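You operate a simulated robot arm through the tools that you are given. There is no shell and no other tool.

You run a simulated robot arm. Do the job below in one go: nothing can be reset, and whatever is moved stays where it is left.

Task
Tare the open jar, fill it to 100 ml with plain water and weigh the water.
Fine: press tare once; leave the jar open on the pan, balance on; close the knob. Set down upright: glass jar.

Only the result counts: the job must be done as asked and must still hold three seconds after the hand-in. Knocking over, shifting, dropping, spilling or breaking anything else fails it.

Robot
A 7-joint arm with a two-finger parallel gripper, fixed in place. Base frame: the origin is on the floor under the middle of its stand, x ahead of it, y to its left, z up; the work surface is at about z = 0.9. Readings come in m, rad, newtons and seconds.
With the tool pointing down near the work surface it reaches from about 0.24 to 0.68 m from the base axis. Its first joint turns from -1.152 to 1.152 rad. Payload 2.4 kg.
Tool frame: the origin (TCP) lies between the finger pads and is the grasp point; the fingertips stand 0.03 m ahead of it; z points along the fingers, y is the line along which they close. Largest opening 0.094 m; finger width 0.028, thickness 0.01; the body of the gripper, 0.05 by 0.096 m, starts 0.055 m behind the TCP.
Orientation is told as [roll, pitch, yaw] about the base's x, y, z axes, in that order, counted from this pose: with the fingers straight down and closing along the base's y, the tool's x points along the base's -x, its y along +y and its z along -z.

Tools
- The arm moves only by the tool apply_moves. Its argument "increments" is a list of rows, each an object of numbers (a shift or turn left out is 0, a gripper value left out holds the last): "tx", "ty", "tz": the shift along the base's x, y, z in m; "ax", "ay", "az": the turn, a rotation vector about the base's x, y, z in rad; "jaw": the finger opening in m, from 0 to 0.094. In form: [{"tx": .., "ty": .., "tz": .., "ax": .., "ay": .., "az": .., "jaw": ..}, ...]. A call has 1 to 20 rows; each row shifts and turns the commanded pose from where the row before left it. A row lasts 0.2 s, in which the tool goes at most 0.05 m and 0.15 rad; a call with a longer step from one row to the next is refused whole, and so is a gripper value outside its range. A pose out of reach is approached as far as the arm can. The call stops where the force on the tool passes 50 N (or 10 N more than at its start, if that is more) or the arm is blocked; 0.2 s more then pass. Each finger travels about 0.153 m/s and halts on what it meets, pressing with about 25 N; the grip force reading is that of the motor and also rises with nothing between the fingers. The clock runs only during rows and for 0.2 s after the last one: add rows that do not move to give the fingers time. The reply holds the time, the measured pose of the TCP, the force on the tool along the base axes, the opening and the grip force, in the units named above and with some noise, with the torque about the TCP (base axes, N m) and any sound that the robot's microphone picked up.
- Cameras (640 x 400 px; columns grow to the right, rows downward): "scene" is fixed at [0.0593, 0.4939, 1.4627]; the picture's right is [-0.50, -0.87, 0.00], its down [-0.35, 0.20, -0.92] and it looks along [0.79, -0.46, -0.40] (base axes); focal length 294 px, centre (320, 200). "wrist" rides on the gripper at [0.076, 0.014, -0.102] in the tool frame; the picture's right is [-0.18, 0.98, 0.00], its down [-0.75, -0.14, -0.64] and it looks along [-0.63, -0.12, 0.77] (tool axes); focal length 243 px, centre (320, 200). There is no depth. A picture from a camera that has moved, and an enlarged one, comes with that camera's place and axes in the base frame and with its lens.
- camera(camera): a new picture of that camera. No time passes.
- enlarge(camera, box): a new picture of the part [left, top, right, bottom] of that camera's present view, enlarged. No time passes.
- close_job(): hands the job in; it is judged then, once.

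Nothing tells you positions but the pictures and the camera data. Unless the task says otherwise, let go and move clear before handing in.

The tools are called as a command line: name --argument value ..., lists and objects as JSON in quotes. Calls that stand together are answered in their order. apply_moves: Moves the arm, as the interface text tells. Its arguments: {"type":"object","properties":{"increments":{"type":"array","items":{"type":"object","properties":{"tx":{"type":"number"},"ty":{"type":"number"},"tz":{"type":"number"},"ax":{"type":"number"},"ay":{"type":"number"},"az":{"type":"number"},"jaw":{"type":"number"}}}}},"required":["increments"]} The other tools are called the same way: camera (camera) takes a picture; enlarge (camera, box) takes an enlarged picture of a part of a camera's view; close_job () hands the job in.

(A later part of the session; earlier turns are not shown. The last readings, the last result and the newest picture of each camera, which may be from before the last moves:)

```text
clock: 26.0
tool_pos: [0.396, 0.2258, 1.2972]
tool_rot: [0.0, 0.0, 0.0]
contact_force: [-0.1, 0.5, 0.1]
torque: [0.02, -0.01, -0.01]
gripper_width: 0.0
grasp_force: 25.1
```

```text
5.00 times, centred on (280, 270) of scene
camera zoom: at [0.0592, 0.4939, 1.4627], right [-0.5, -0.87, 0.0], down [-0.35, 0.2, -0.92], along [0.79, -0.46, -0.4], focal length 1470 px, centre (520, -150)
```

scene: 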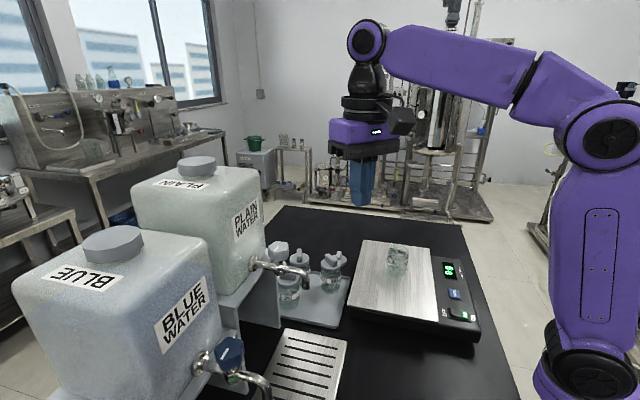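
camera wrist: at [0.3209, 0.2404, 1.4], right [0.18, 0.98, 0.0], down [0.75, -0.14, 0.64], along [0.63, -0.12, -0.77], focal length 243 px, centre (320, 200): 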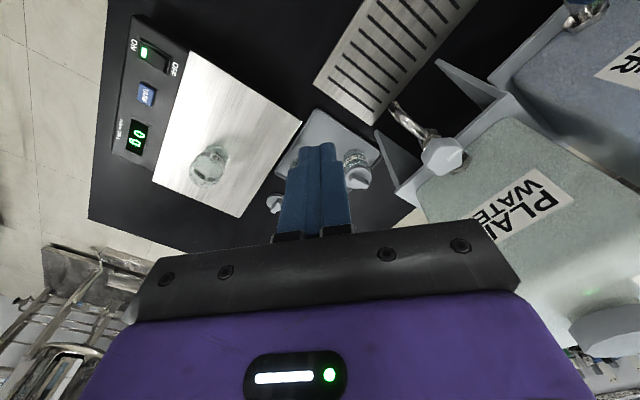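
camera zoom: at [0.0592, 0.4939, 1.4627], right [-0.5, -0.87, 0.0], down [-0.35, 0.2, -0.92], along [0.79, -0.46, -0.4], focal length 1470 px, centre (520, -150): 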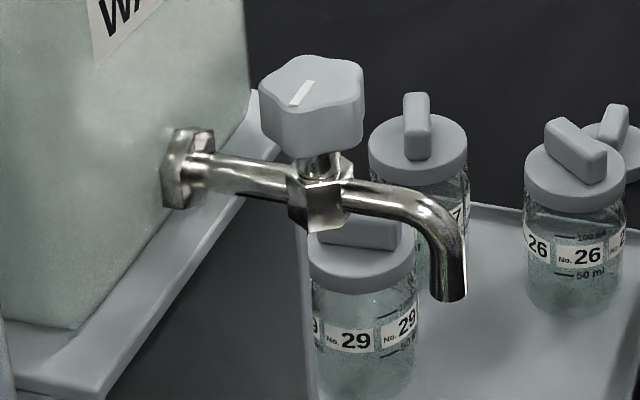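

The spout tip is at about (0.433, 0.307, 1.105). The knob axis is at about (0.4665, 0.341), knob z 1.158–1.185, with its pointer across the pipe, so the tap is closed. I need the hand's outline, including the camera and side box, to plan a tilted grasp under the spout.

enlarge --camera "scene" --box '[310, 10, 440, 220]'

enlarge --camera "scene" --box '[340, 220, 500, 340]'

```text
1.90 times, centred on (375, 115) of scene
camera zoom: at [0.0592, 0.4939, 1.4627], right [-0.5, -0.87, 0.0], down [-0.35, 0.2, -0.92], along [0.79, -0.46, -0.4], focal length 560 px, centre (215, 362)
```

zoom: 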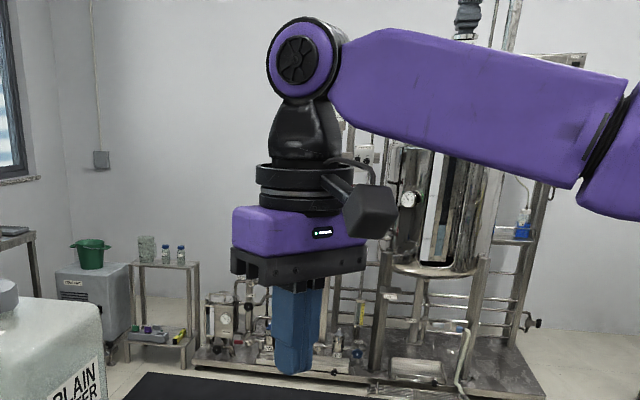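

```text
3.33 times, centred on (420, 280) of scene
camera zoom: at [0.0592, 0.4939, 1.4627], right [-0.5, -0.87, 0.0], down [-0.35, 0.2, -0.92], along [0.79, -0.46, -0.4], focal length 980 px, centre (-13, -67)
```

zoom: 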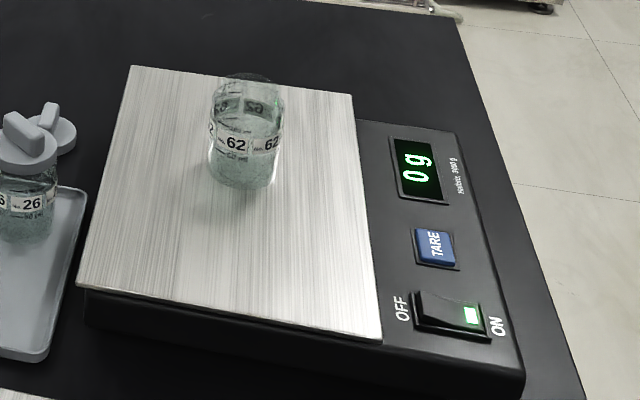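

enlarge --camera "scene" --box '[315, 85, 415, 165]'

```text
5.00 times, centred on (365, 125) of scene
camera zoom: at [0.0592, 0.4939, 1.4627], right [-0.5, -0.87, 0.0], down [-0.35, 0.2, -0.92], along [0.79, -0.46, -0.4], focal length 1470 px, centre (95, 575)
```

zoom: 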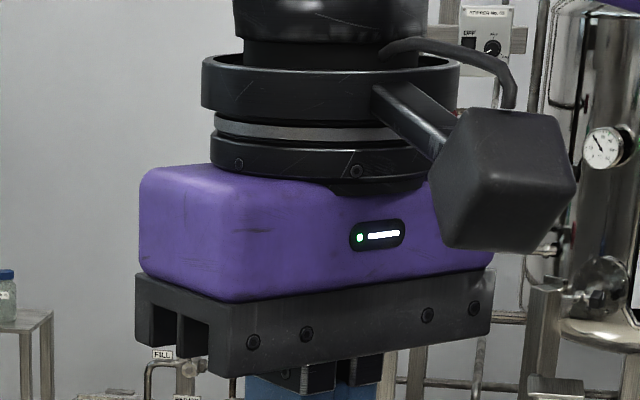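

I'll move back over the balance with the fingers open and tilt the tool about 55° toward +x in free air. Then I'll check how the hand sits before grasping the jar from the side.

apply_moves --increments '[{"tx": 0.004, "ty": -0.03, "jaw": 0.094}, {"tx": 0.004, "ty": -0.042}, {"tx": 0.004, "ty": -0.042}, {"tx": 0.004, "ty": -0.042, "tz": -0.01}, {"tx": 0.004, "ty": -0.042, "tz": -0.02}, {"tx": 0.004, "ty": -0.038, "tz": -0.02}, {"ay": -0.137}, {"ay": -0.137}, {"ay": -0.137}, {"ay": -0.137}, {"ay": -0.137}, {"ay": -0.137}, {"ay": -0.138}, {}]'

camera --camera "scene"

camera --camera "wrist"

enlarge --camera "scene" --box '[360, 120, 520, 300]'

```text
clock: 29.0
tool_pos: [0.4199, -0.0107, 1.246]
tool_rot: [0.0, -0.961, 0.0]
contact_force: [-0.5, -0.1, -0.4]
torque: [0.01, 0.0, 0.03]
gripper_width: 0.0941
grasp_force: 0.1
```

```text
taken
```

scene: 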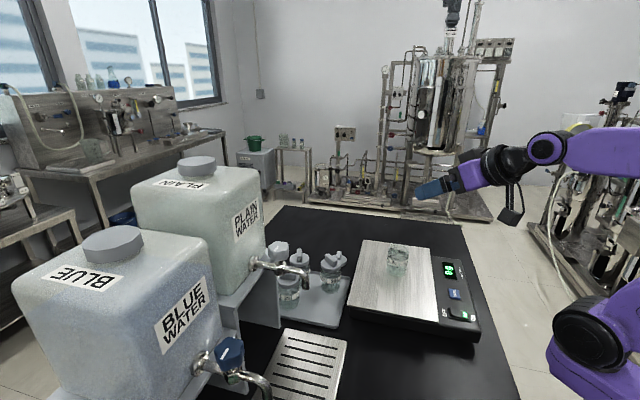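

```text
taken
camera wrist: at [0.2933, 0.0037, 1.2426], right [0.11, 0.98, 0.15], down [-0.1, -0.14, 0.99], along [0.99, -0.12, 0.08], focal length 243 px, centre (320, 200)
```

wrist: 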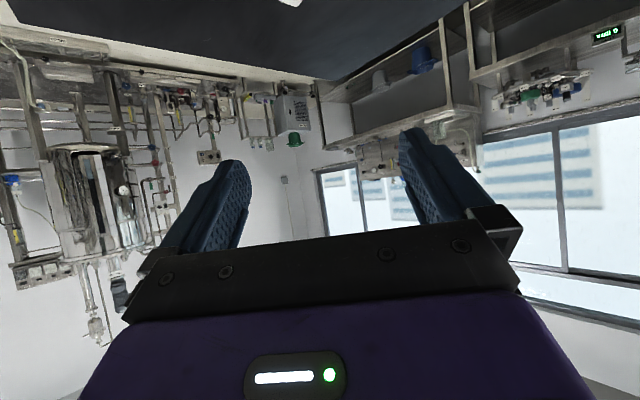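

```text
2.22 times, centred on (440, 210) of scene
camera zoom: at [0.0592, 0.4939, 1.4627], right [-0.5, -0.87, 0.0], down [-0.35, 0.2, -0.92], along [0.79, -0.46, -0.4], focal length 653 px, centre (53, 178)
```

zoom: 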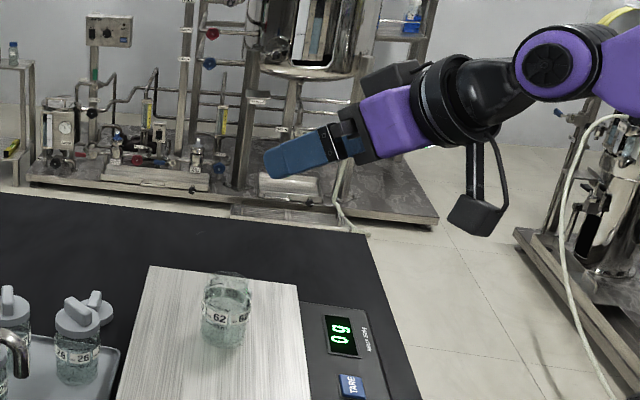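

The hand clears things in this tilted pose. I'll drop to a pre-grasp point behind the jar, along the tool axis.

apply_moves --increments '[{"tx": -0.005, "tz": -0.03}, {"tz": -0.045}, {"tz": -0.045}, {"tz": -0.037}, {}]'

camera --camera "wrist"

enlarge --camera "scene" --box '[340, 150, 520, 330]'

```text
clock: 30.4
tool_pos: [0.4233, -0.0461, 1.088]
tool_rot: [0.0, -0.96, -0.106]
contact_force: [-0.1, 0.9, -0.5]
torque: [0.0, 0.03, 0.05]
gripper_width: 0.0943
grasp_force: 0.1
out of reach, approached as far as the arm can: row 2, 3
stopped in row 5: the arm was blocked; the commanded pose is now the measured one
```

```text
taken
camera wrist: at [0.2983, -0.0186, 1.0852], right [0.21, 0.97, 0.15], down [-0.11, -0.13, 0.99], along [0.97, -0.22, 0.08], focal length 243 px, centre (320, 200)
```

wrist: 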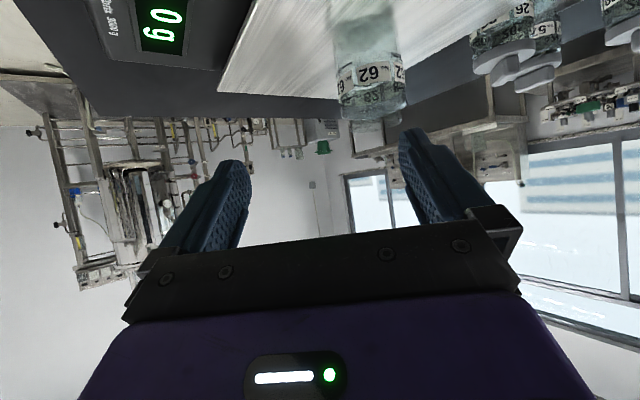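

```text
2.22 times, centred on (430, 240) of scene
camera zoom: at [0.0593, 0.4937, 1.4627], right [-0.5, -0.87, 0.0], down [-0.35, 0.2, -0.92], along [0.79, -0.46, -0.4], focal length 653 px, centre (76, 111)
```

zoom: 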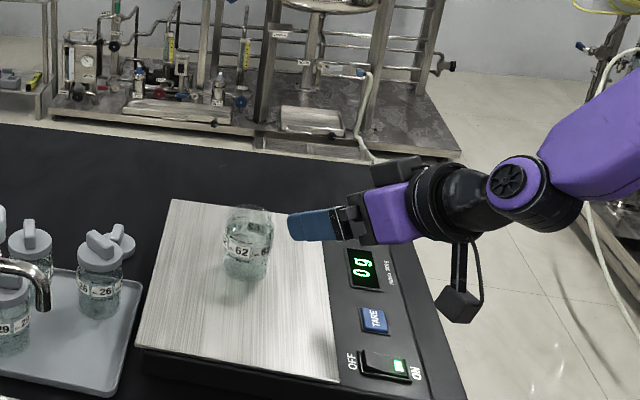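

That tilted pose is too close to the base for the arm. I'll go back up, reduce the tilt to about 40°, and re-centre on the jar.

apply_moves --increments '[{"tz": 0.04}, {"tz": 0.04, "ay": 0.1}, {"tz": 0.02, "ay": 0.1}, {"ay": 0.06, "az": 0.05, "ty": 0.015}, {"az": 0.056, "ty": 0.02}, {}]'

```text
clock: 31.8
tool_pos: [0.4232, -0.0107, 1.1888]
tool_rot: [-0.031, -0.699, 0.03]
contact_force: [0.0, -0.2, 0.2]
torque: [-0.01, 0.01, 0.01]
gripper_width: 0.0942
grasp_force: 0.1
```

apply_moves --increments '[{"ax": 0.0237, "az": -0.01, "tx": 0.005, "tz": -0.03}, {"tx": 0.006, "tz": -0.03}, {"tz": -0.017}, {}]'

camera --camera "wrist"

enlarge --camera "scene" --box '[340, 150, 520, 330]'

```text
clock: 32.8
tool_pos: [0.4337, -0.011, 1.111]
tool_rot: [-0.002, -0.701, 0.0]
contact_force: [-0.4, 0.0, 0.1]
torque: [0.01, 0.0, 0.04]
gripper_width: 0.0939
grasp_force: 0.1
```

```text
taken
camera wrist: at [0.3107, 0.0037, 1.1401], right [0.14, 0.98, 0.12], down [0.16, -0.14, 0.98], along [0.98, -0.12, -0.18], focal length 243 px, centre (320, 200)
```

wrist: 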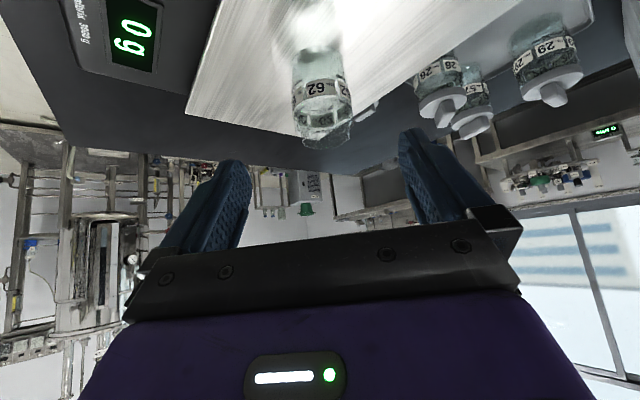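

```text
2.22 times, centred on (430, 240) of scene
camera zoom: at [0.0593, 0.4939, 1.4627], right [-0.5, -0.87, 0.0], down [-0.35, 0.2, -0.92], along [0.79, -0.46, -0.4], focal length 653 px, centre (76, 111)
```

zoom: 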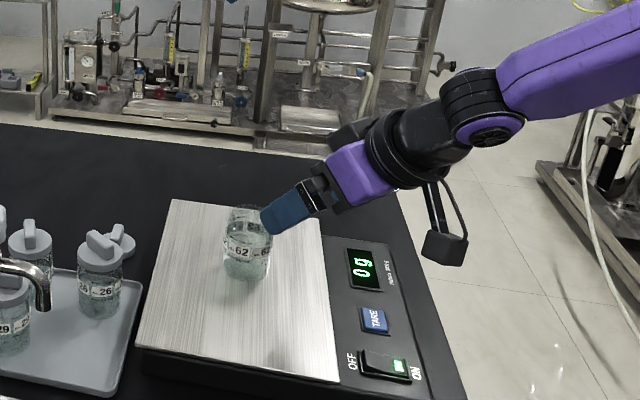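

The alignment is good and the reach works at this tilt. I'll approach along the tool axis so the fingers straddle the jar.

apply_moves --increments '[{"tx": 0.0261, "tz": -0.0303}, {"tx": 0.0261, "tz": -0.0303}, {"tx": 0.0261, "tz": -0.0303}, {}]'

camera --camera "wrist"

enlarge --camera "scene" --box '[340, 150, 520, 330]'

```text
clock: 33.8
tool_pos: [0.5128, -0.0087, 1.0202]
tool_rot: [-0.001, -0.701, -0.002]
contact_force: [-0.2, 0.2, 0.5]
torque: [-0.02, 0.0, -0.01]
gripper_width: 0.0939
grasp_force: 0.0
```

```text
taken
camera wrist: at [0.3886, 0.0053, 1.0497], right [0.14, 0.98, 0.12], down [0.16, -0.14, 0.98], along [0.98, -0.12, -0.18], focal length 243 px, centre (320, 200)
```

wrist: 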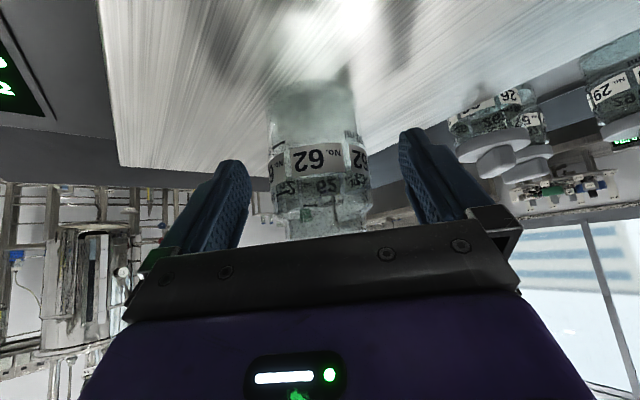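

```text
2.22 times, centred on (430, 240) of scene
camera zoom: at [0.0593, 0.4939, 1.4627], right [-0.5, -0.87, 0.0], down [-0.35, 0.2, -0.92], along [0.79, -0.46, -0.4], focal length 653 px, centre (76, 111)
```

zoom: 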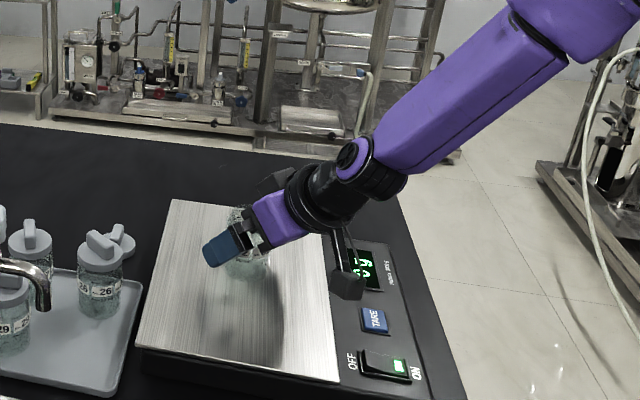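

The fingers straddle the jar. I'll close on it.

apply_moves --increments '[{"jaw": 0.07}, {"jaw": 0.06}, {"jaw": 0.05}, {"jaw": 0.04}, {"jaw": 0.04}]'

camera --camera "wrist"

```text
clock: 35.0
tool_pos: [0.5133, -0.0089, 1.0211]
tool_rot: [-0.002, -0.701, -0.002]
contact_force: [0.3, 0.3, 0.1]
torque: [0.0, 0.03, -0.02]
gripper_width: 0.0591
grasp_force: 25.1
```

```text
taken
camera wrist: at [0.3885, 0.0053, 1.05], right [0.14, 0.98, 0.12], down [0.16, -0.14, 0.98], along [0.98, -0.12, -0.18], focal length 243 px, centre (320, 200)
```

wrist: 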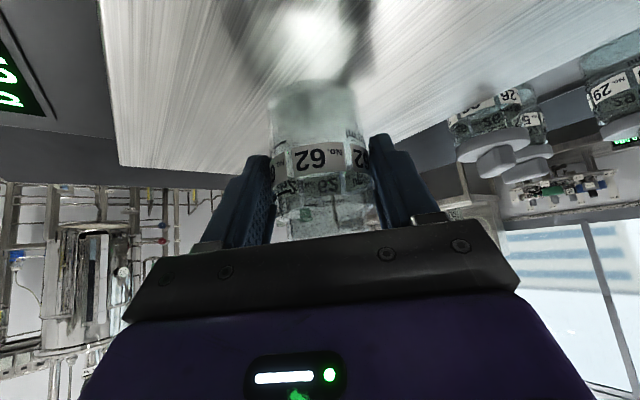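

The jar is held in the tilted grip (0.059 m). I'll lift it, yaw toward the tap, and carry it to a point short of the spout, staying high.

apply_moves --increments '[{"tz": 0.02}, {"tz": 0.04}, {"tz": 0.04}, {"tx": -0.01, "ty": 0.02, "az": 0.1}, {"tx": -0.018, "ty": 0.037, "az": 0.11}, {"tx": -0.019, "ty": 0.038, "az": 0.11}, {"tx": -0.019, "ty": 0.038, "az": 0.11}, {"tx": -0.019, "ty": 0.038, "az": 0.11}, {"tx": -0.018, "ty": 0.038, "az": 0.11}, {}]'

camera --camera "scene"

camera --camera "wrist"

```text
clock: 37.2
tool_pos: [0.4082, 0.1988, 1.119]
tool_rot: [-0.001, -0.702, 0.65]
contact_force: [-0.2, 0.4, -1.3]
torque: [0.01, 0.05, -0.03]
gripper_width: 0.0587
grasp_force: 24.8
```

```text
taken
```

scene: 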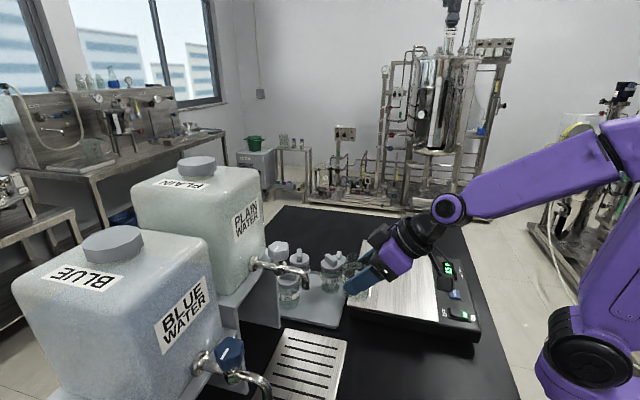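

```text
taken
camera wrist: at [0.3015, 0.1351, 1.1489], right [-0.48, 0.87, 0.12], down [0.21, -0.01, 0.98], along [0.85, 0.5, -0.18], focal length 243 px, centre (320, 200)
```

wrist: 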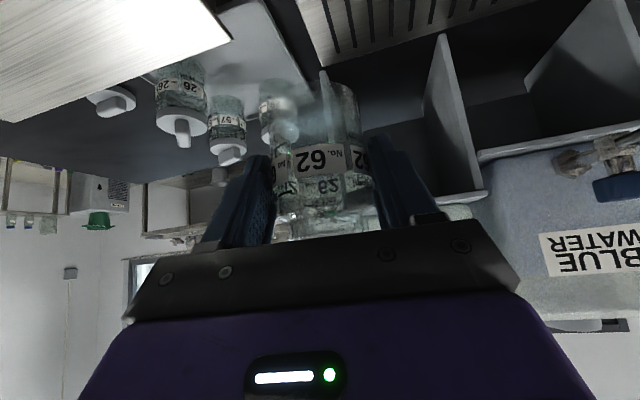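

apply_moves --increments '[{"tz": -0.03}, {"tz": -0.04}, {"tz": -0.04}, {"tz": -0.019}, {}]'

enlarge --camera "scene" --box '[230, 200, 430, 400]'

```text
clock: 38.4
tool_pos: [0.411, 0.1984, 0.9917]
tool_rot: [-0.002, -0.701, 0.647]
contact_force: [-0.4, -0.8, -1.5]
torque: [-0.02, 0.01, 0.01]
gripper_width: 0.0579
grasp_force: 24.8
```

```text
2.00 times, centred on (330, 300) of scene
camera zoom: at [0.0593, 0.4939, 1.4627], right [-0.5, -0.87, 0.0], down [-0.35, 0.2, -0.92], along [0.79, -0.46, -0.4], focal length 588 px, centre (300, 0)
```

zoom: 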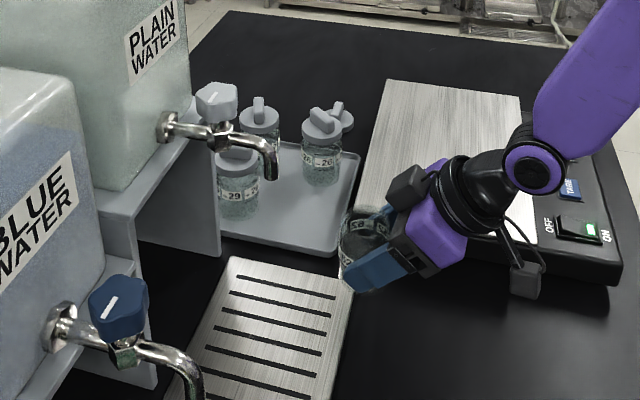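

The grip width has changed slightly, so I'll check that the jar is still upright in the fingers.

enlarge --camera "scene" --box '[325, 270, 405, 350]'

camera --camera "wrist"

```text
5.00 times, centred on (365, 310) of scene
camera zoom: at [0.0593, 0.4939, 1.4627], right [-0.5, -0.87, 0.0], down [-0.35, 0.2, -0.92], along [0.79, -0.46, -0.4], focal length 1470 px, centre (95, -350)
```

zoom: 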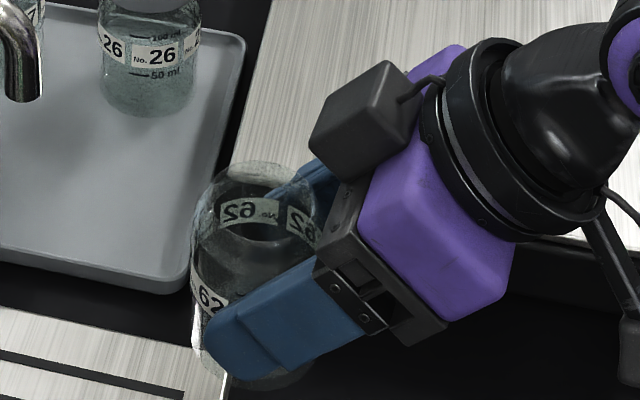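

```text
taken
camera wrist: at [0.3023, 0.1351, 1.0209], right [-0.48, 0.87, 0.12], down [0.21, -0.01, 0.98], along [0.85, 0.49, -0.18], focal length 243 px, centre (320, 200)
```

wrist: 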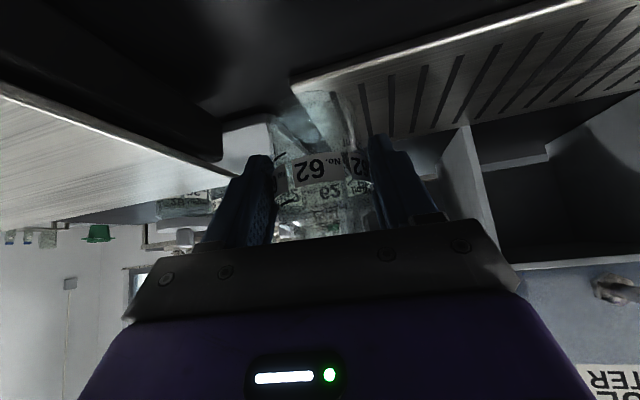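

The jar is upright in the grip. I'll move it in under the spout at low height, keeping about 2 cm over the drip tray.

apply_moves --increments '[{"tz": -0.008, "ty": 0.01}, {"tx": 0.003, "ty": 0.03}, {"tx": 0.004, "ty": 0.03}, {}]'

enlarge --camera "scene" --box '[230, 220, 410, 400]'

camera --camera "wrist"

```text
clock: 39.4
tool_pos: [0.4175, 0.2683, 0.9841]
tool_rot: [-0.001, -0.701, 0.648]
contact_force: [-0.5, 0.4, -2.1]
torque: [0.0, 0.01, -0.01]
gripper_width: 0.0581
grasp_force: 25.2
```

```text
2.22 times, centred on (320, 310) of scene
camera zoom: at [0.0593, 0.4939, 1.4627], right [-0.5, -0.87, 0.0], down [-0.35, 0.2, -0.92], along [0.79, -0.46, -0.4], focal length 653 px, centre (320, -44)
```

zoom: 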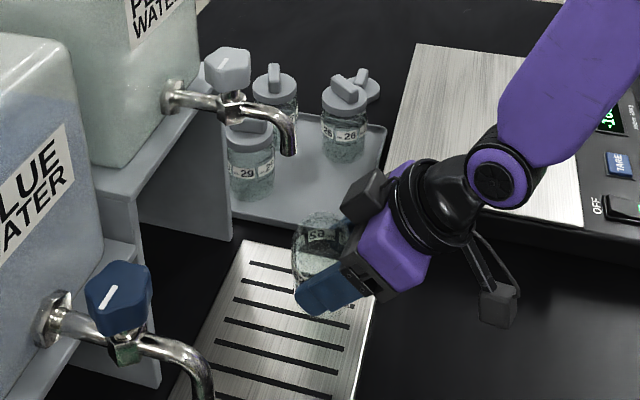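

```text
taken
camera wrist: at [0.3096, 0.2057, 1.0134], right [-0.48, 0.87, 0.12], down [0.21, -0.01, 0.98], along [0.85, 0.49, -0.18], focal length 243 px, centre (320, 200)
```

wrist: 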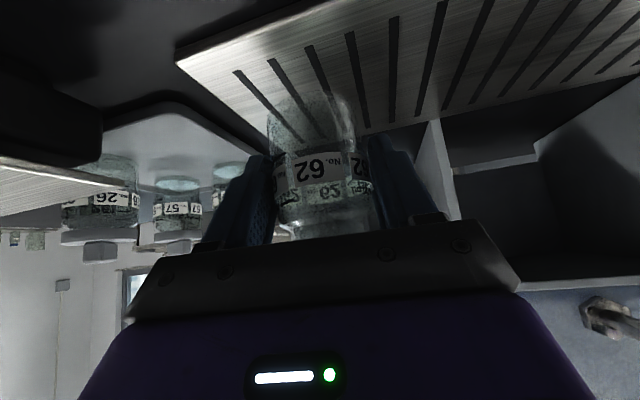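

apply_moves --increments '[{"tx": 0.0045, "ty": 0.017}, {"tx": 0.0046, "ty": 0.017}, {}]'

enlarge --camera "scene" --box '[250, 250, 390, 390]'

camera --camera "wrist"

```text
clock: 40.2
tool_pos: [0.4264, 0.3029, 0.9843]
tool_rot: [-0.001, -0.701, 0.648]
contact_force: [0.5, -0.1, -0.7]
torque: [0.0, -0.02, -0.04]
gripper_width: 0.0576
grasp_force: 25.3
```

```text
2.86 times, centred on (320, 320) of scene
camera zoom: at [0.0593, 0.4939, 1.4627], right [-0.5, -0.87, 0.0], down [-0.35, 0.2, -0.92], along [0.79, -0.46, -0.4], focal length 840 px, centre (320, -143)
```

zoom: 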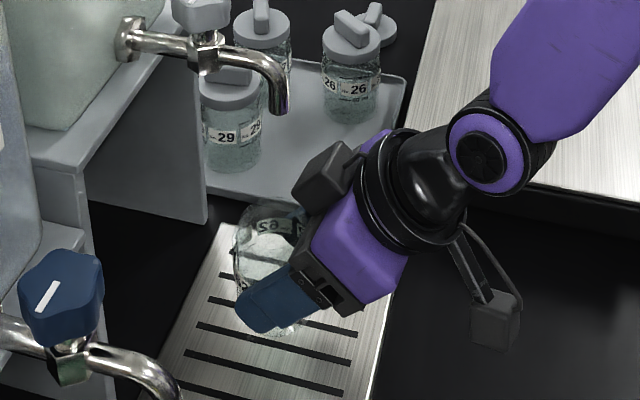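

```text
taken
camera wrist: at [0.3186, 0.2398, 1.0134], right [-0.48, 0.87, 0.12], down [0.21, -0.01, 0.98], along [0.85, 0.49, -0.18], focal length 243 px, centre (320, 200)
```

wrist: 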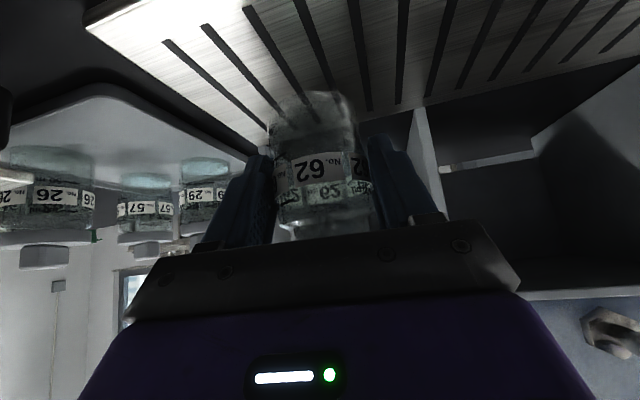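

The jar is nearly under the spout. I'll zoom in to compare the rim centre with the spout tip before setting it down.

enlarge --camera "scene" --box '[280, 310, 350, 380]'

enlarge --camera "scene" --box '[270, 255, 370, 355]'

```text
5.71 times, centred on (315, 345) of scene
camera zoom: at [0.0593, 0.4939, 1.4627], right [-0.5, -0.87, 0.0], down [-0.35, 0.2, -0.92], along [0.79, -0.46, -0.4], focal length 1680 px, centre (349, -629)
```

zoom: 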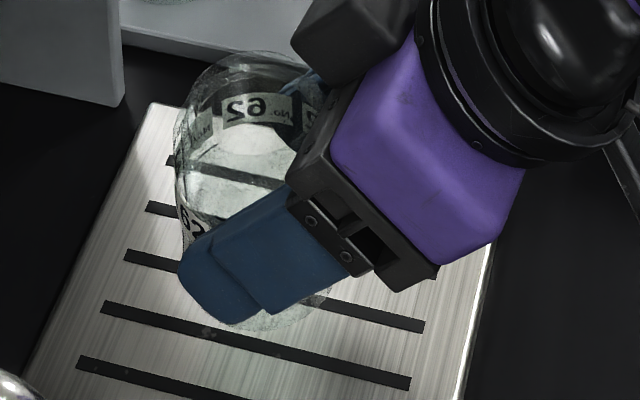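

```text
4.00 times, centred on (320, 305) of scene
camera zoom: at [0.0593, 0.4939, 1.4627], right [-0.5, -0.87, 0.0], down [-0.35, 0.2, -0.92], along [0.79, -0.46, -0.4], focal length 1176 px, centre (320, -220)
```

zoom: 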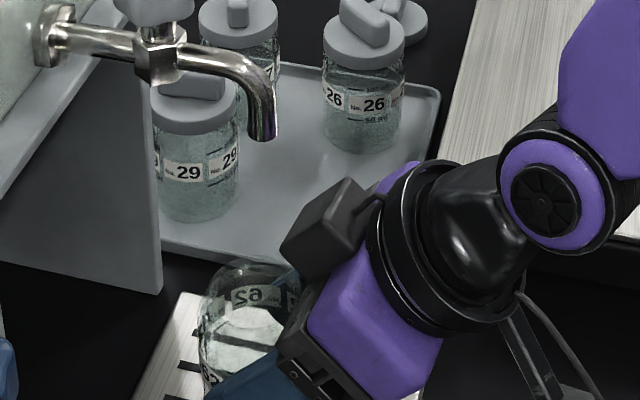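

The jar axis sits about 6 mm too far toward the wall relative to the spout. I'll shift it back and lower it gently onto the drip tray.

apply_moves --increments '[{"tx": -0.005, "ty": -0.0038}, {"tz": -0.006}, {"tz": -0.004}, {}]'

```text
clock: 41.2
tool_pos: [0.4207, 0.2987, 0.9742]
tool_rot: [-0.002, -0.701, 0.646]
contact_force: [0.5, -0.6, -1.7]
torque: [-0.02, 0.04, 0.04]
gripper_width: 0.0578
grasp_force: 25.3
```

apply_moves --increments '[{"tz": -0.003}, {"tz": -0.003}, {}]'

```text
clock: 42.0
tool_pos: [0.4209, 0.299, 0.9676]
tool_rot: [-0.001, -0.703, 0.647]
contact_force: [-0.3, -0.6, -1.1]
torque: [-0.02, 0.05, -0.02]
gripper_width: 0.0579
grasp_force: 24.7
```

apply_moves --increments '[{"tz": -0.003}, {}]'

enlarge --camera "scene" --box '[280, 310, 350, 380]'

```text
clock: 42.6
tool_pos: [0.4208, 0.2991, 0.9663]
tool_rot: [-0.001, -0.699, 0.649]
contact_force: [0.6, -0.1, -1.4]
torque: [0.0, 0.07, 0.01]
gripper_width: 0.0579
grasp_force: 25.4
```

```text
5.71 times, centred on (315, 345) of scene
camera zoom: at [0.0593, 0.4939, 1.4627], right [-0.5, -0.87, 0.0], down [-0.35, 0.2, -0.92], along [0.79, -0.46, -0.4], focal length 1680 px, centre (349, -629)
```

zoom: 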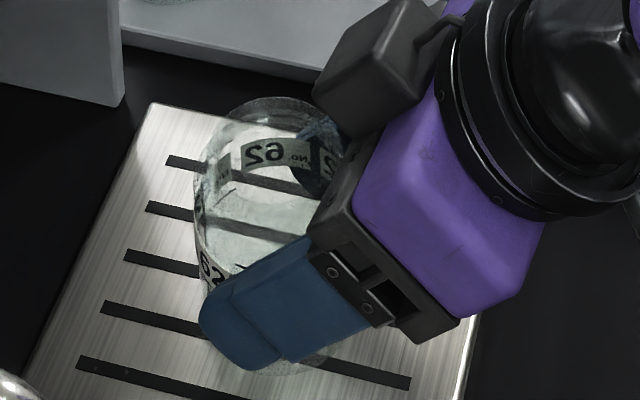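

apply_moves --increments '[{"tz": -0.003}, {}]'

```text
clock: 43.2
tool_pos: [0.4208, 0.2991, 0.9624]
tool_rot: [-0.003, -0.701, 0.646]
contact_force: [-0.3, 0.1, -1.4]
torque: [-0.02, 0.01, 0.0]
gripper_width: 0.0577
grasp_force: 25.0
```

apply_moves --increments '[{"tz": -0.003}, {}]'

```text
clock: 43.8
tool_pos: [0.4215, 0.2997, 0.9599]
tool_rot: [-0.002, -0.704, 0.646]
contact_force: [0.5, -3.8, 12.5]
torque: [0.03, 0.12, 0.03]
gripper_width: 0.0576
grasp_force: 25.3
```

The jar has touched down on the drip tray. I'll ease the pressure and open the fingers slowly.

apply_moves --increments '[{"tz": 0.001, "jaw": 0.058}, {"jaw": 0.062}, {"jaw": 0.07}, {"jaw": 0.084}, {"jaw": 0.094}, {}]'

enlarge --camera "scene" --box '[260, 270, 370, 380]'

camera --camera "wrist"

```text
clock: 45.2
tool_pos: [0.4214, 0.298, 0.96]
tool_rot: [-0.002, -0.699, 0.647]
contact_force: [-0.5, 0.5, 0.4]
torque: [0.02, -0.01, -0.05]
gripper_width: 0.0942
grasp_force: 0.1
```

```text
3.64 times, centred on (315, 325) of scene
camera zoom: at [0.0593, 0.4939, 1.4627], right [-0.5, -0.87, 0.0], down [-0.35, 0.2, -0.92], along [0.79, -0.46, -0.4], focal length 1069 px, centre (338, -254)
```

zoom: 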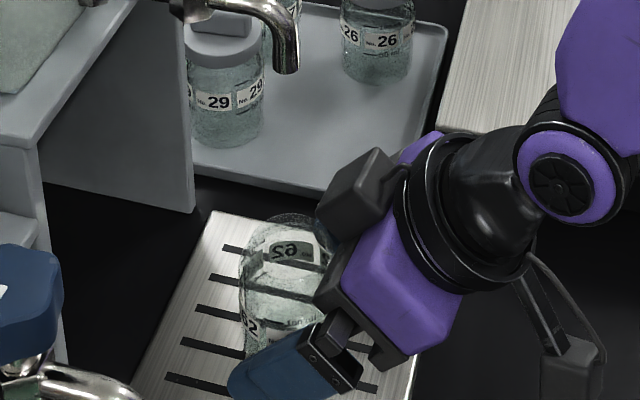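

```text
taken
camera wrist: at [0.3132, 0.2353, 0.9893], right [-0.48, 0.87, 0.12], down [0.21, -0.01, 0.98], along [0.85, 0.49, -0.18], focal length 243 px, centre (320, 200)
```

wrist: 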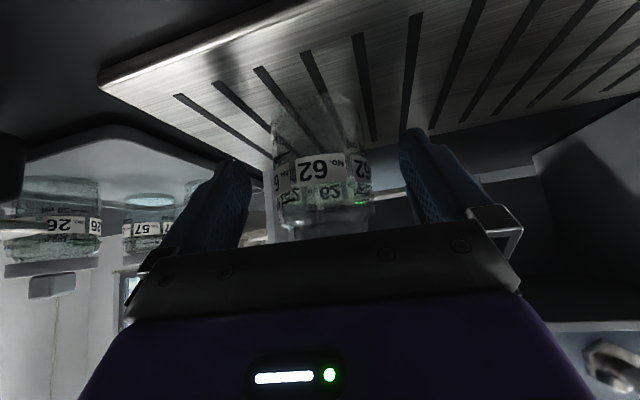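

The jar stands free on the tray. I'll back out along the tool axis and check the jar's position under the spout.

apply_moves --increments '[{"tx": -0.018, "ty": -0.0137, "tz": 0.0267}, {"tx": -0.018, "ty": -0.0137, "tz": 0.0267}, {"tx": -0.018, "ty": -0.0137, "tz": 0.0267}, {"tx": 0.0, "ty": 0.0, "tz": 0.04}, {"tz": 0.04}, {}]'

enlarge --camera "scene" --box '[250, 260, 370, 380]'

camera --camera "wrist"

```text
clock: 46.6
tool_pos: [0.3658, 0.2577, 1.1199]
tool_rot: [-0.003, -0.702, 0.649]
contact_force: [-0.1, 0.4, 0.4]
torque: [0.0, 0.03, -0.01]
gripper_width: 0.0938
grasp_force: 0.1
```

```text
3.33 times, centred on (310, 320) of scene
camera zoom: at [0.0592, 0.4939, 1.4627], right [-0.5, -0.87, 0.0], down [-0.35, 0.2, -0.92], along [0.79, -0.46, -0.4], focal length 980 px, centre (353, -200)
```

zoom: 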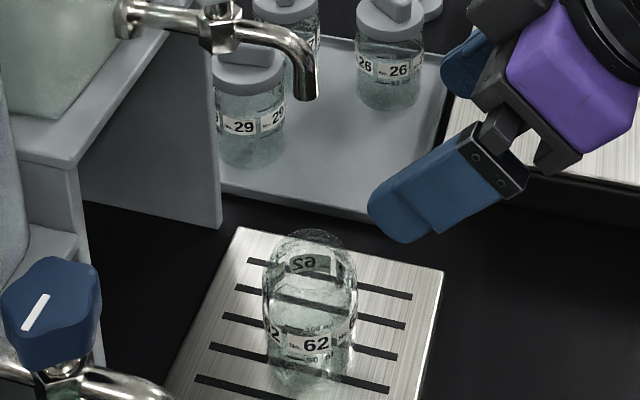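

```text
taken
camera wrist: at [0.2588, 0.1942, 1.1492], right [-0.48, 0.87, 0.12], down [0.21, -0.01, 0.98], along [0.85, 0.5, -0.18], focal length 243 px, centre (320, 200)
```

wrist: 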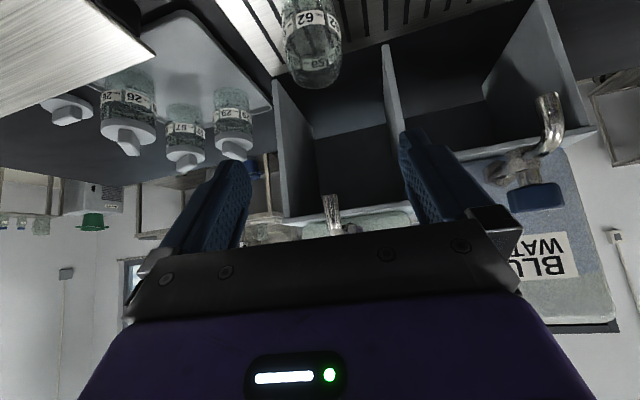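

The jar stands upright and centred under the spout to within about 2 mm. Next I raise the hand, reduce the tilt to about 29°, turn it toward the knob and stop short of it to check alignment.

apply_moves --increments '[{"tz": 0.045}, {"tz": 0.045}, {"tz": 0.045}, {"tz": 0.03, "ax": -0.0605, "ay": 0.0795}, {"ax": -0.0605, "ay": 0.0795}, {"az": -0.1}, {"az": -0.1}, {"tx": 0.028, "ty": 0.03}, {"tx": 0.0288, "ty": 0.032}, {}]'

camera --camera "wrist"

camera --camera "scene"

```text
clock: 48.8
tool_pos: [0.4247, 0.3198, 1.2857]
tool_rot: [-0.001, -0.501, 0.447]
contact_force: [0.6, 0.2, -0.1]
torque: [-0.01, 0.01, 0.01]
gripper_width: 0.0942
grasp_force: 0.1
```

```text
taken
camera wrist: at [0.3137, 0.2823, 1.3388], right [-0.28, 0.96, 0.09], down [0.38, 0.03, 0.93], along [0.88, 0.29, -0.37], focal length 243 px, centre (320, 200)
```

wrist: 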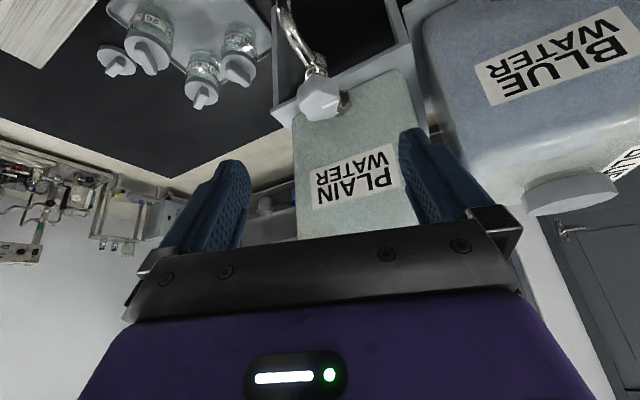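

```text
taken
```

scene: 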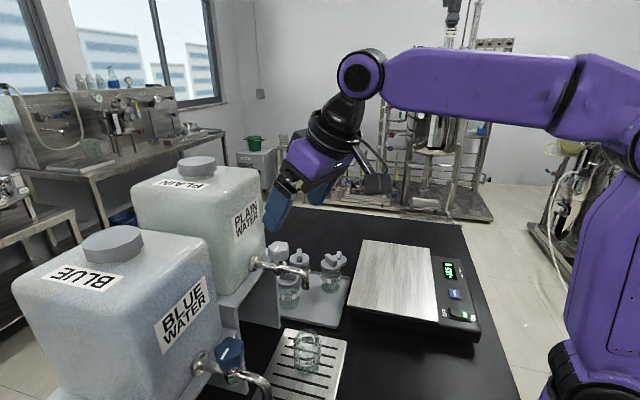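

enlarge --camera "wrist" --box '[260, 50, 380, 150]'

enlarge --camera "scene" --box '[230, 180, 330, 310]'

enlarge --camera "scene" --box '[270, 320, 350, 385]'

```text
4.00 times, centred on (320, 100) of wrist
camera zoom: at [0.3137, 0.2823, 1.3388], right [-0.28, 0.96, 0.09], down [0.38, 0.03, 0.93], along [0.88, 0.29, -0.37], focal length 970 px, centre (320, 600)
```

zoom: 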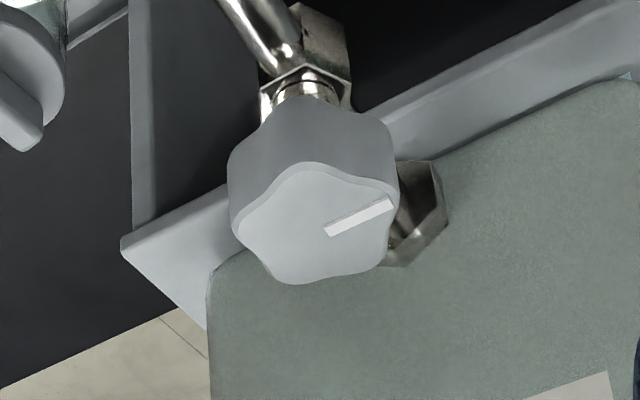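

```text
3.08 times, centred on (280, 245) of scene
camera zoom: at [0.0593, 0.4939, 1.4627], right [-0.5, -0.87, 0.0], down [-0.35, 0.2, -0.92], along [0.79, -0.46, -0.4], focal length 905 px, centre (443, 62)
```

zoom: 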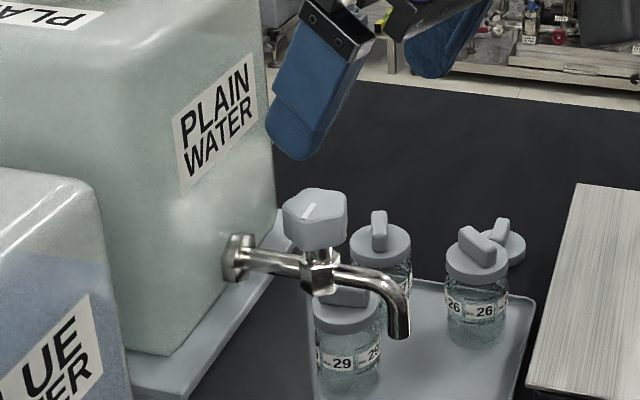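

```text
6.15 times, centred on (310, 352) of scene
camera zoom: at [0.0593, 0.4939, 1.4627], right [-0.5, -0.87, 0.0], down [-0.35, 0.2, -0.92], along [0.79, -0.46, -0.4], focal length 1809 px, centre (382, -738)
```

zoom: 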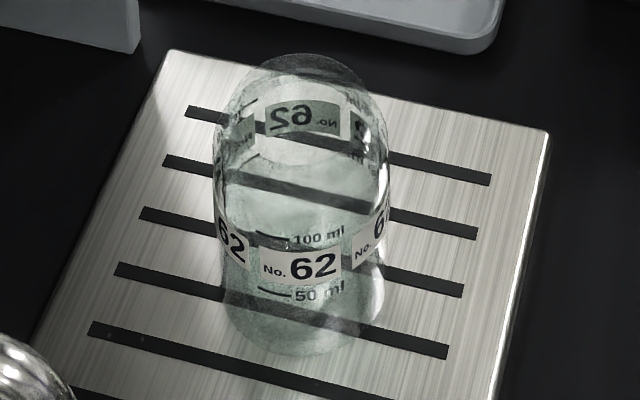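

The 100 ml mark is clearly visible from the scene camera. The knob has 5 lobes and its axis is at about (0.4675, 0.340). I'll yaw to a lobe/valley pairing, narrow the jaws and take the pre-grasp pose.

apply_moves --increments '[{"az": -0.145, "jaw": 0.062}, {"az": -0.145}, {"tx": -0.0054, "ty": 0.0129, "tz": -0.0245}, {}]'

camera --camera "wrist"

enlarge --camera "scene" --box '[230, 150, 350, 310]'

```text
clock: 49.8
tool_pos: [0.4191, 0.332, 1.2602]
tool_rot: [0.0, -0.501, 0.157]
contact_force: [0.4, -0.2, 0.5]
torque: [-0.03, 0.0, 0.01]
gripper_width: 0.0618
grasp_force: 0.0
```

```text
taken
camera wrist: at [0.3023, 0.3286, 1.3143], right [0.01, 1.0, 0.09], down [0.37, -0.08, 0.93], along [0.93, 0.03, -0.37], focal length 243 px, centre (320, 200)
```

wrist: 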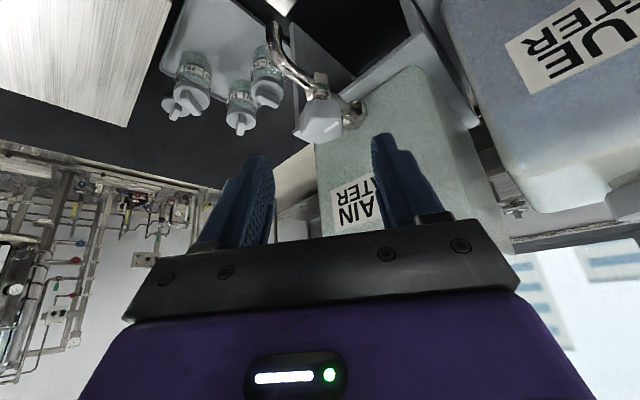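

```text
2.50 times, centred on (290, 230) of scene
camera zoom: at [0.0592, 0.4939, 1.4627], right [-0.5, -0.87, 0.0], down [-0.35, 0.2, -0.92], along [0.79, -0.46, -0.4], focal length 735 px, centre (395, 125)
```

zoom: 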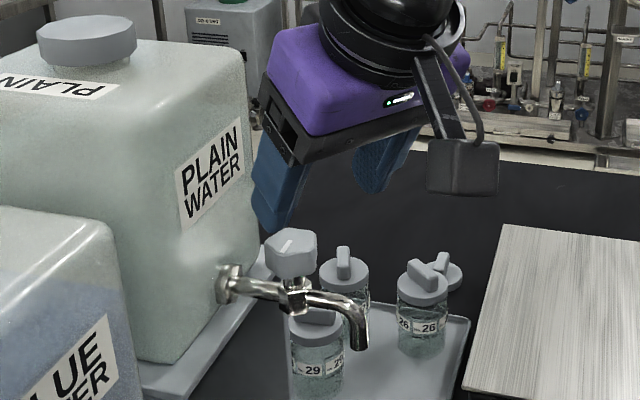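

enlarge --camera "wrist" --box '[260, 70, 380, 170]'

```text
4.00 times, centred on (320, 120) of wrist
camera zoom: at [0.3023, 0.3286, 1.3143], right [0.01, 1.0, 0.09], down [0.37, -0.08, 0.93], along [0.93, 0.03, -0.37], focal length 970 px, centre (320, 520)
```

zoom: 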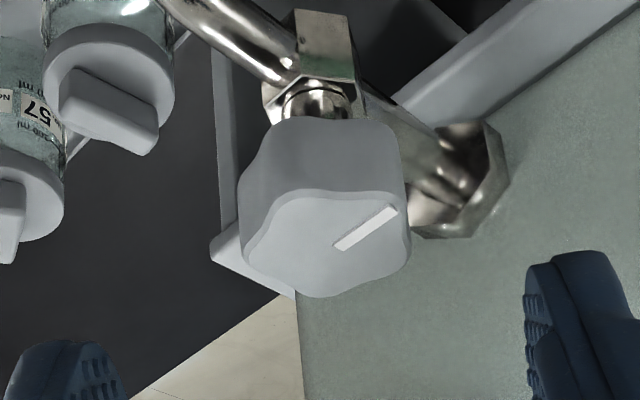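

The knob is centred between the fingers. I'll advance along the tool axis so the fingers straddle it.

apply_moves --increments '[{"tx": 0.0198, "ty": 0.0034, "tz": -0.0346}, {"tx": 0.0119, "ty": 0.0021, "tz": -0.0208}, {"tx": 0.0079, "ty": 0.0014, "tz": -0.0138}, {}]'

enlarge --camera "wrist" --box '[220, 90, 420, 250]'

enlarge --camera "scene" --box '[240, 190, 340, 310]'

```text
clock: 50.8
tool_pos: [0.4583, 0.34, 1.1907]
tool_rot: [-0.002, -0.5, 0.156]
contact_force: [-0.4, -0.7, 0.4]
torque: [-0.01, -0.06, 0.0]
gripper_width: 0.0619
grasp_force: 0.1
```

```text
2.50 times, centred on (320, 170) of wrist
camera zoom: at [0.342, 0.3355, 1.2439], right [0.01, 1.0, 0.09], down [0.37, -0.08, 0.93], along [0.93, 0.03, -0.37], focal length 606 px, centre (320, 275)
```

zoom: 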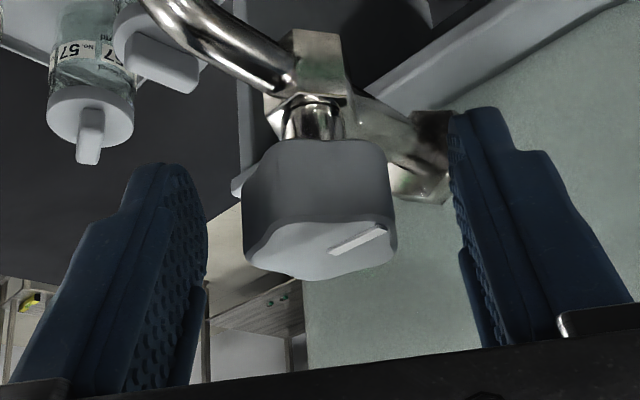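

```text
3.33 times, centred on (290, 250) of scene
camera zoom: at [0.0593, 0.4939, 1.4627], right [-0.5, -0.87, 0.0], down [-0.35, 0.2, -0.92], along [0.79, -0.46, -0.4], focal length 980 px, centre (420, 33)
```

zoom: 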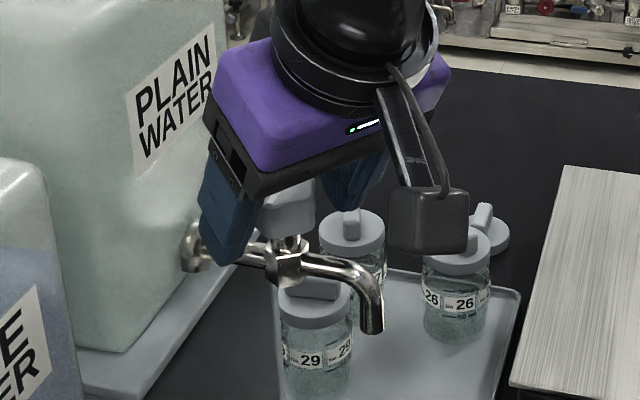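

The fingers straddle the knob at the right depth. I'll close on it.

apply_moves --increments '[{"jaw": 0.05}, {"jaw": 0.042}, {"jaw": 0.036}, {"jaw": 0.03}, {"jaw": 0.028}, {}]'

enlarge --camera "wrist" --box '[220, 90, 420, 250]'

enlarge --camera "scene" --box '[270, 290, 350, 385]'

```text
clock: 52.2
tool_pos: [0.4579, 0.3399, 1.1913]
tool_rot: [-0.001, -0.502, 0.155]
contact_force: [-0.5, -1.0, -1.0]
torque: [0.25, -0.09, 0.03]
gripper_width: 0.0342
grasp_force: 44.8
```

```text
2.50 times, centred on (320, 170) of wrist
camera zoom: at [0.3419, 0.3354, 1.2443], right [0.01, 1.0, 0.09], down [0.37, -0.08, 0.93], along [0.93, 0.03, -0.37], focal length 606 px, centre (320, 275)
```

zoom: 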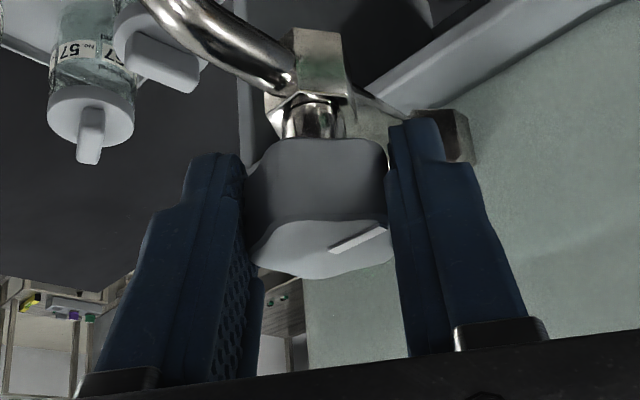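

```text
4.21 times, centred on (310, 338) of scene
camera zoom: at [0.0593, 0.4938, 1.4627], right [-0.5, -0.87, 0.0], down [-0.35, 0.2, -0.92], along [0.79, -0.46, -0.4], focal length 1238 px, centre (362, -379)
```

zoom: 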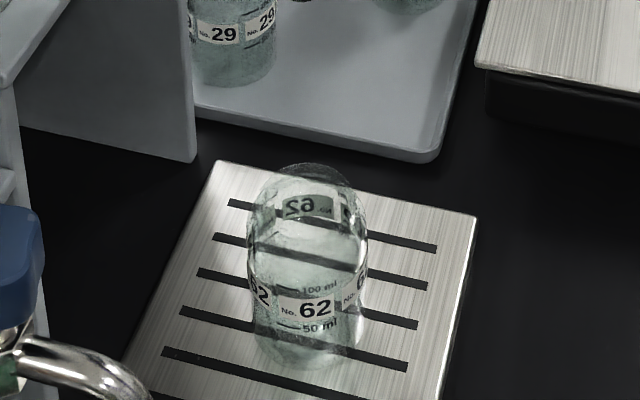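

The knob is gripped. I'll test a small counter-clockwise turn (about 0.15 rad) and read the torque, sound and stream.

apply_moves --increments '[{"az": 0.05, "ty": -0.0005}, {"az": 0.05, "ty": -0.0005}, {"az": 0.05, "ty": -0.0005}]'

enlarge --camera "wrist" --box '[220, 90, 420, 250]'

enlarge --camera "scene" --box '[250, 260, 350, 385]'

```text
clock: 53.0
tool_pos: [0.4593, 0.3386, 1.1899]
tool_rot: [-0.003, -0.501, 0.308]
contact_force: [9.8, 6.0, -0.9]
torque: [0.06, 1.24, -0.04]
gripper_width: 0.0342
grasp_force: 45.0
```

```text
2.50 times, centred on (320, 170) of wrist
camera zoom: at [0.3442, 0.3166, 1.2442], right [-0.14, 0.99, 0.09], down [0.38, -0.03, 0.93], along [0.91, 0.17, -0.37], focal length 606 px, centre (320, 275)
```

zoom: 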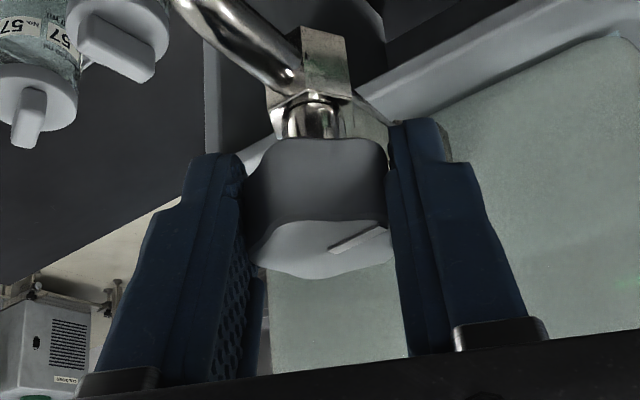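

```text
3.20 times, centred on (300, 322) of scene
camera zoom: at [0.0597, 0.494, 1.4626], right [-0.5, -0.87, 0.0], down [-0.35, 0.2, -0.92], along [0.79, -0.46, -0.4], focal length 941 px, centre (384, -192)
```

zoom: 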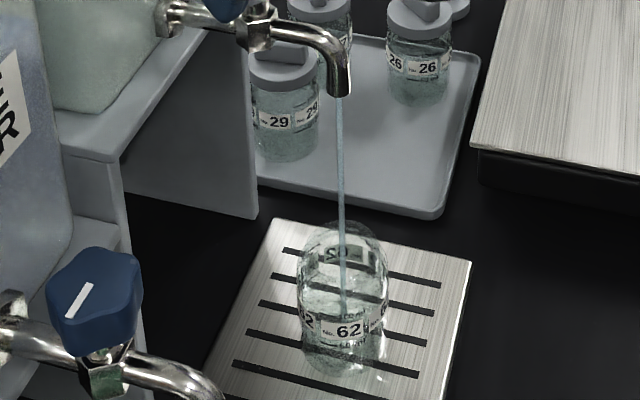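

Water is flowing as a thin stream straight into the jar, so counter-clockwise opens the tap. I'll hold here and watch the level.

apply_moves --increments '[{}, {}, {}, {}]'

enlarge --camera "scene" --box '[270, 320, 350, 385]'

```text
clock: 54.0
tool_pos: [0.4586, 0.3372, 1.1901]
tool_rot: [-0.003, -0.501, 0.309]
contact_force: [12.6, 4.0, -4.1]
torque: [0.54, 0.35, -0.03]
gripper_width: 0.0345
grasp_force: 44.9
```

```text
6.15 times, centred on (310, 352) of scene
camera zoom: at [0.0598, 0.494, 1.4626], right [-0.5, -0.87, 0.0], down [-0.35, 0.2, -0.92], along [0.79, -0.46, -0.4], focal length 1809 px, centre (382, -738)
```

zoom: 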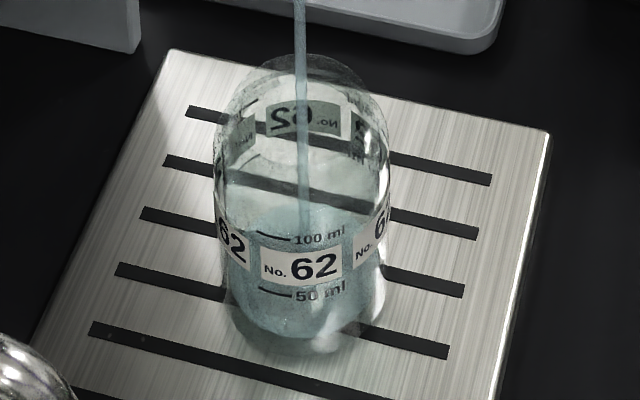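

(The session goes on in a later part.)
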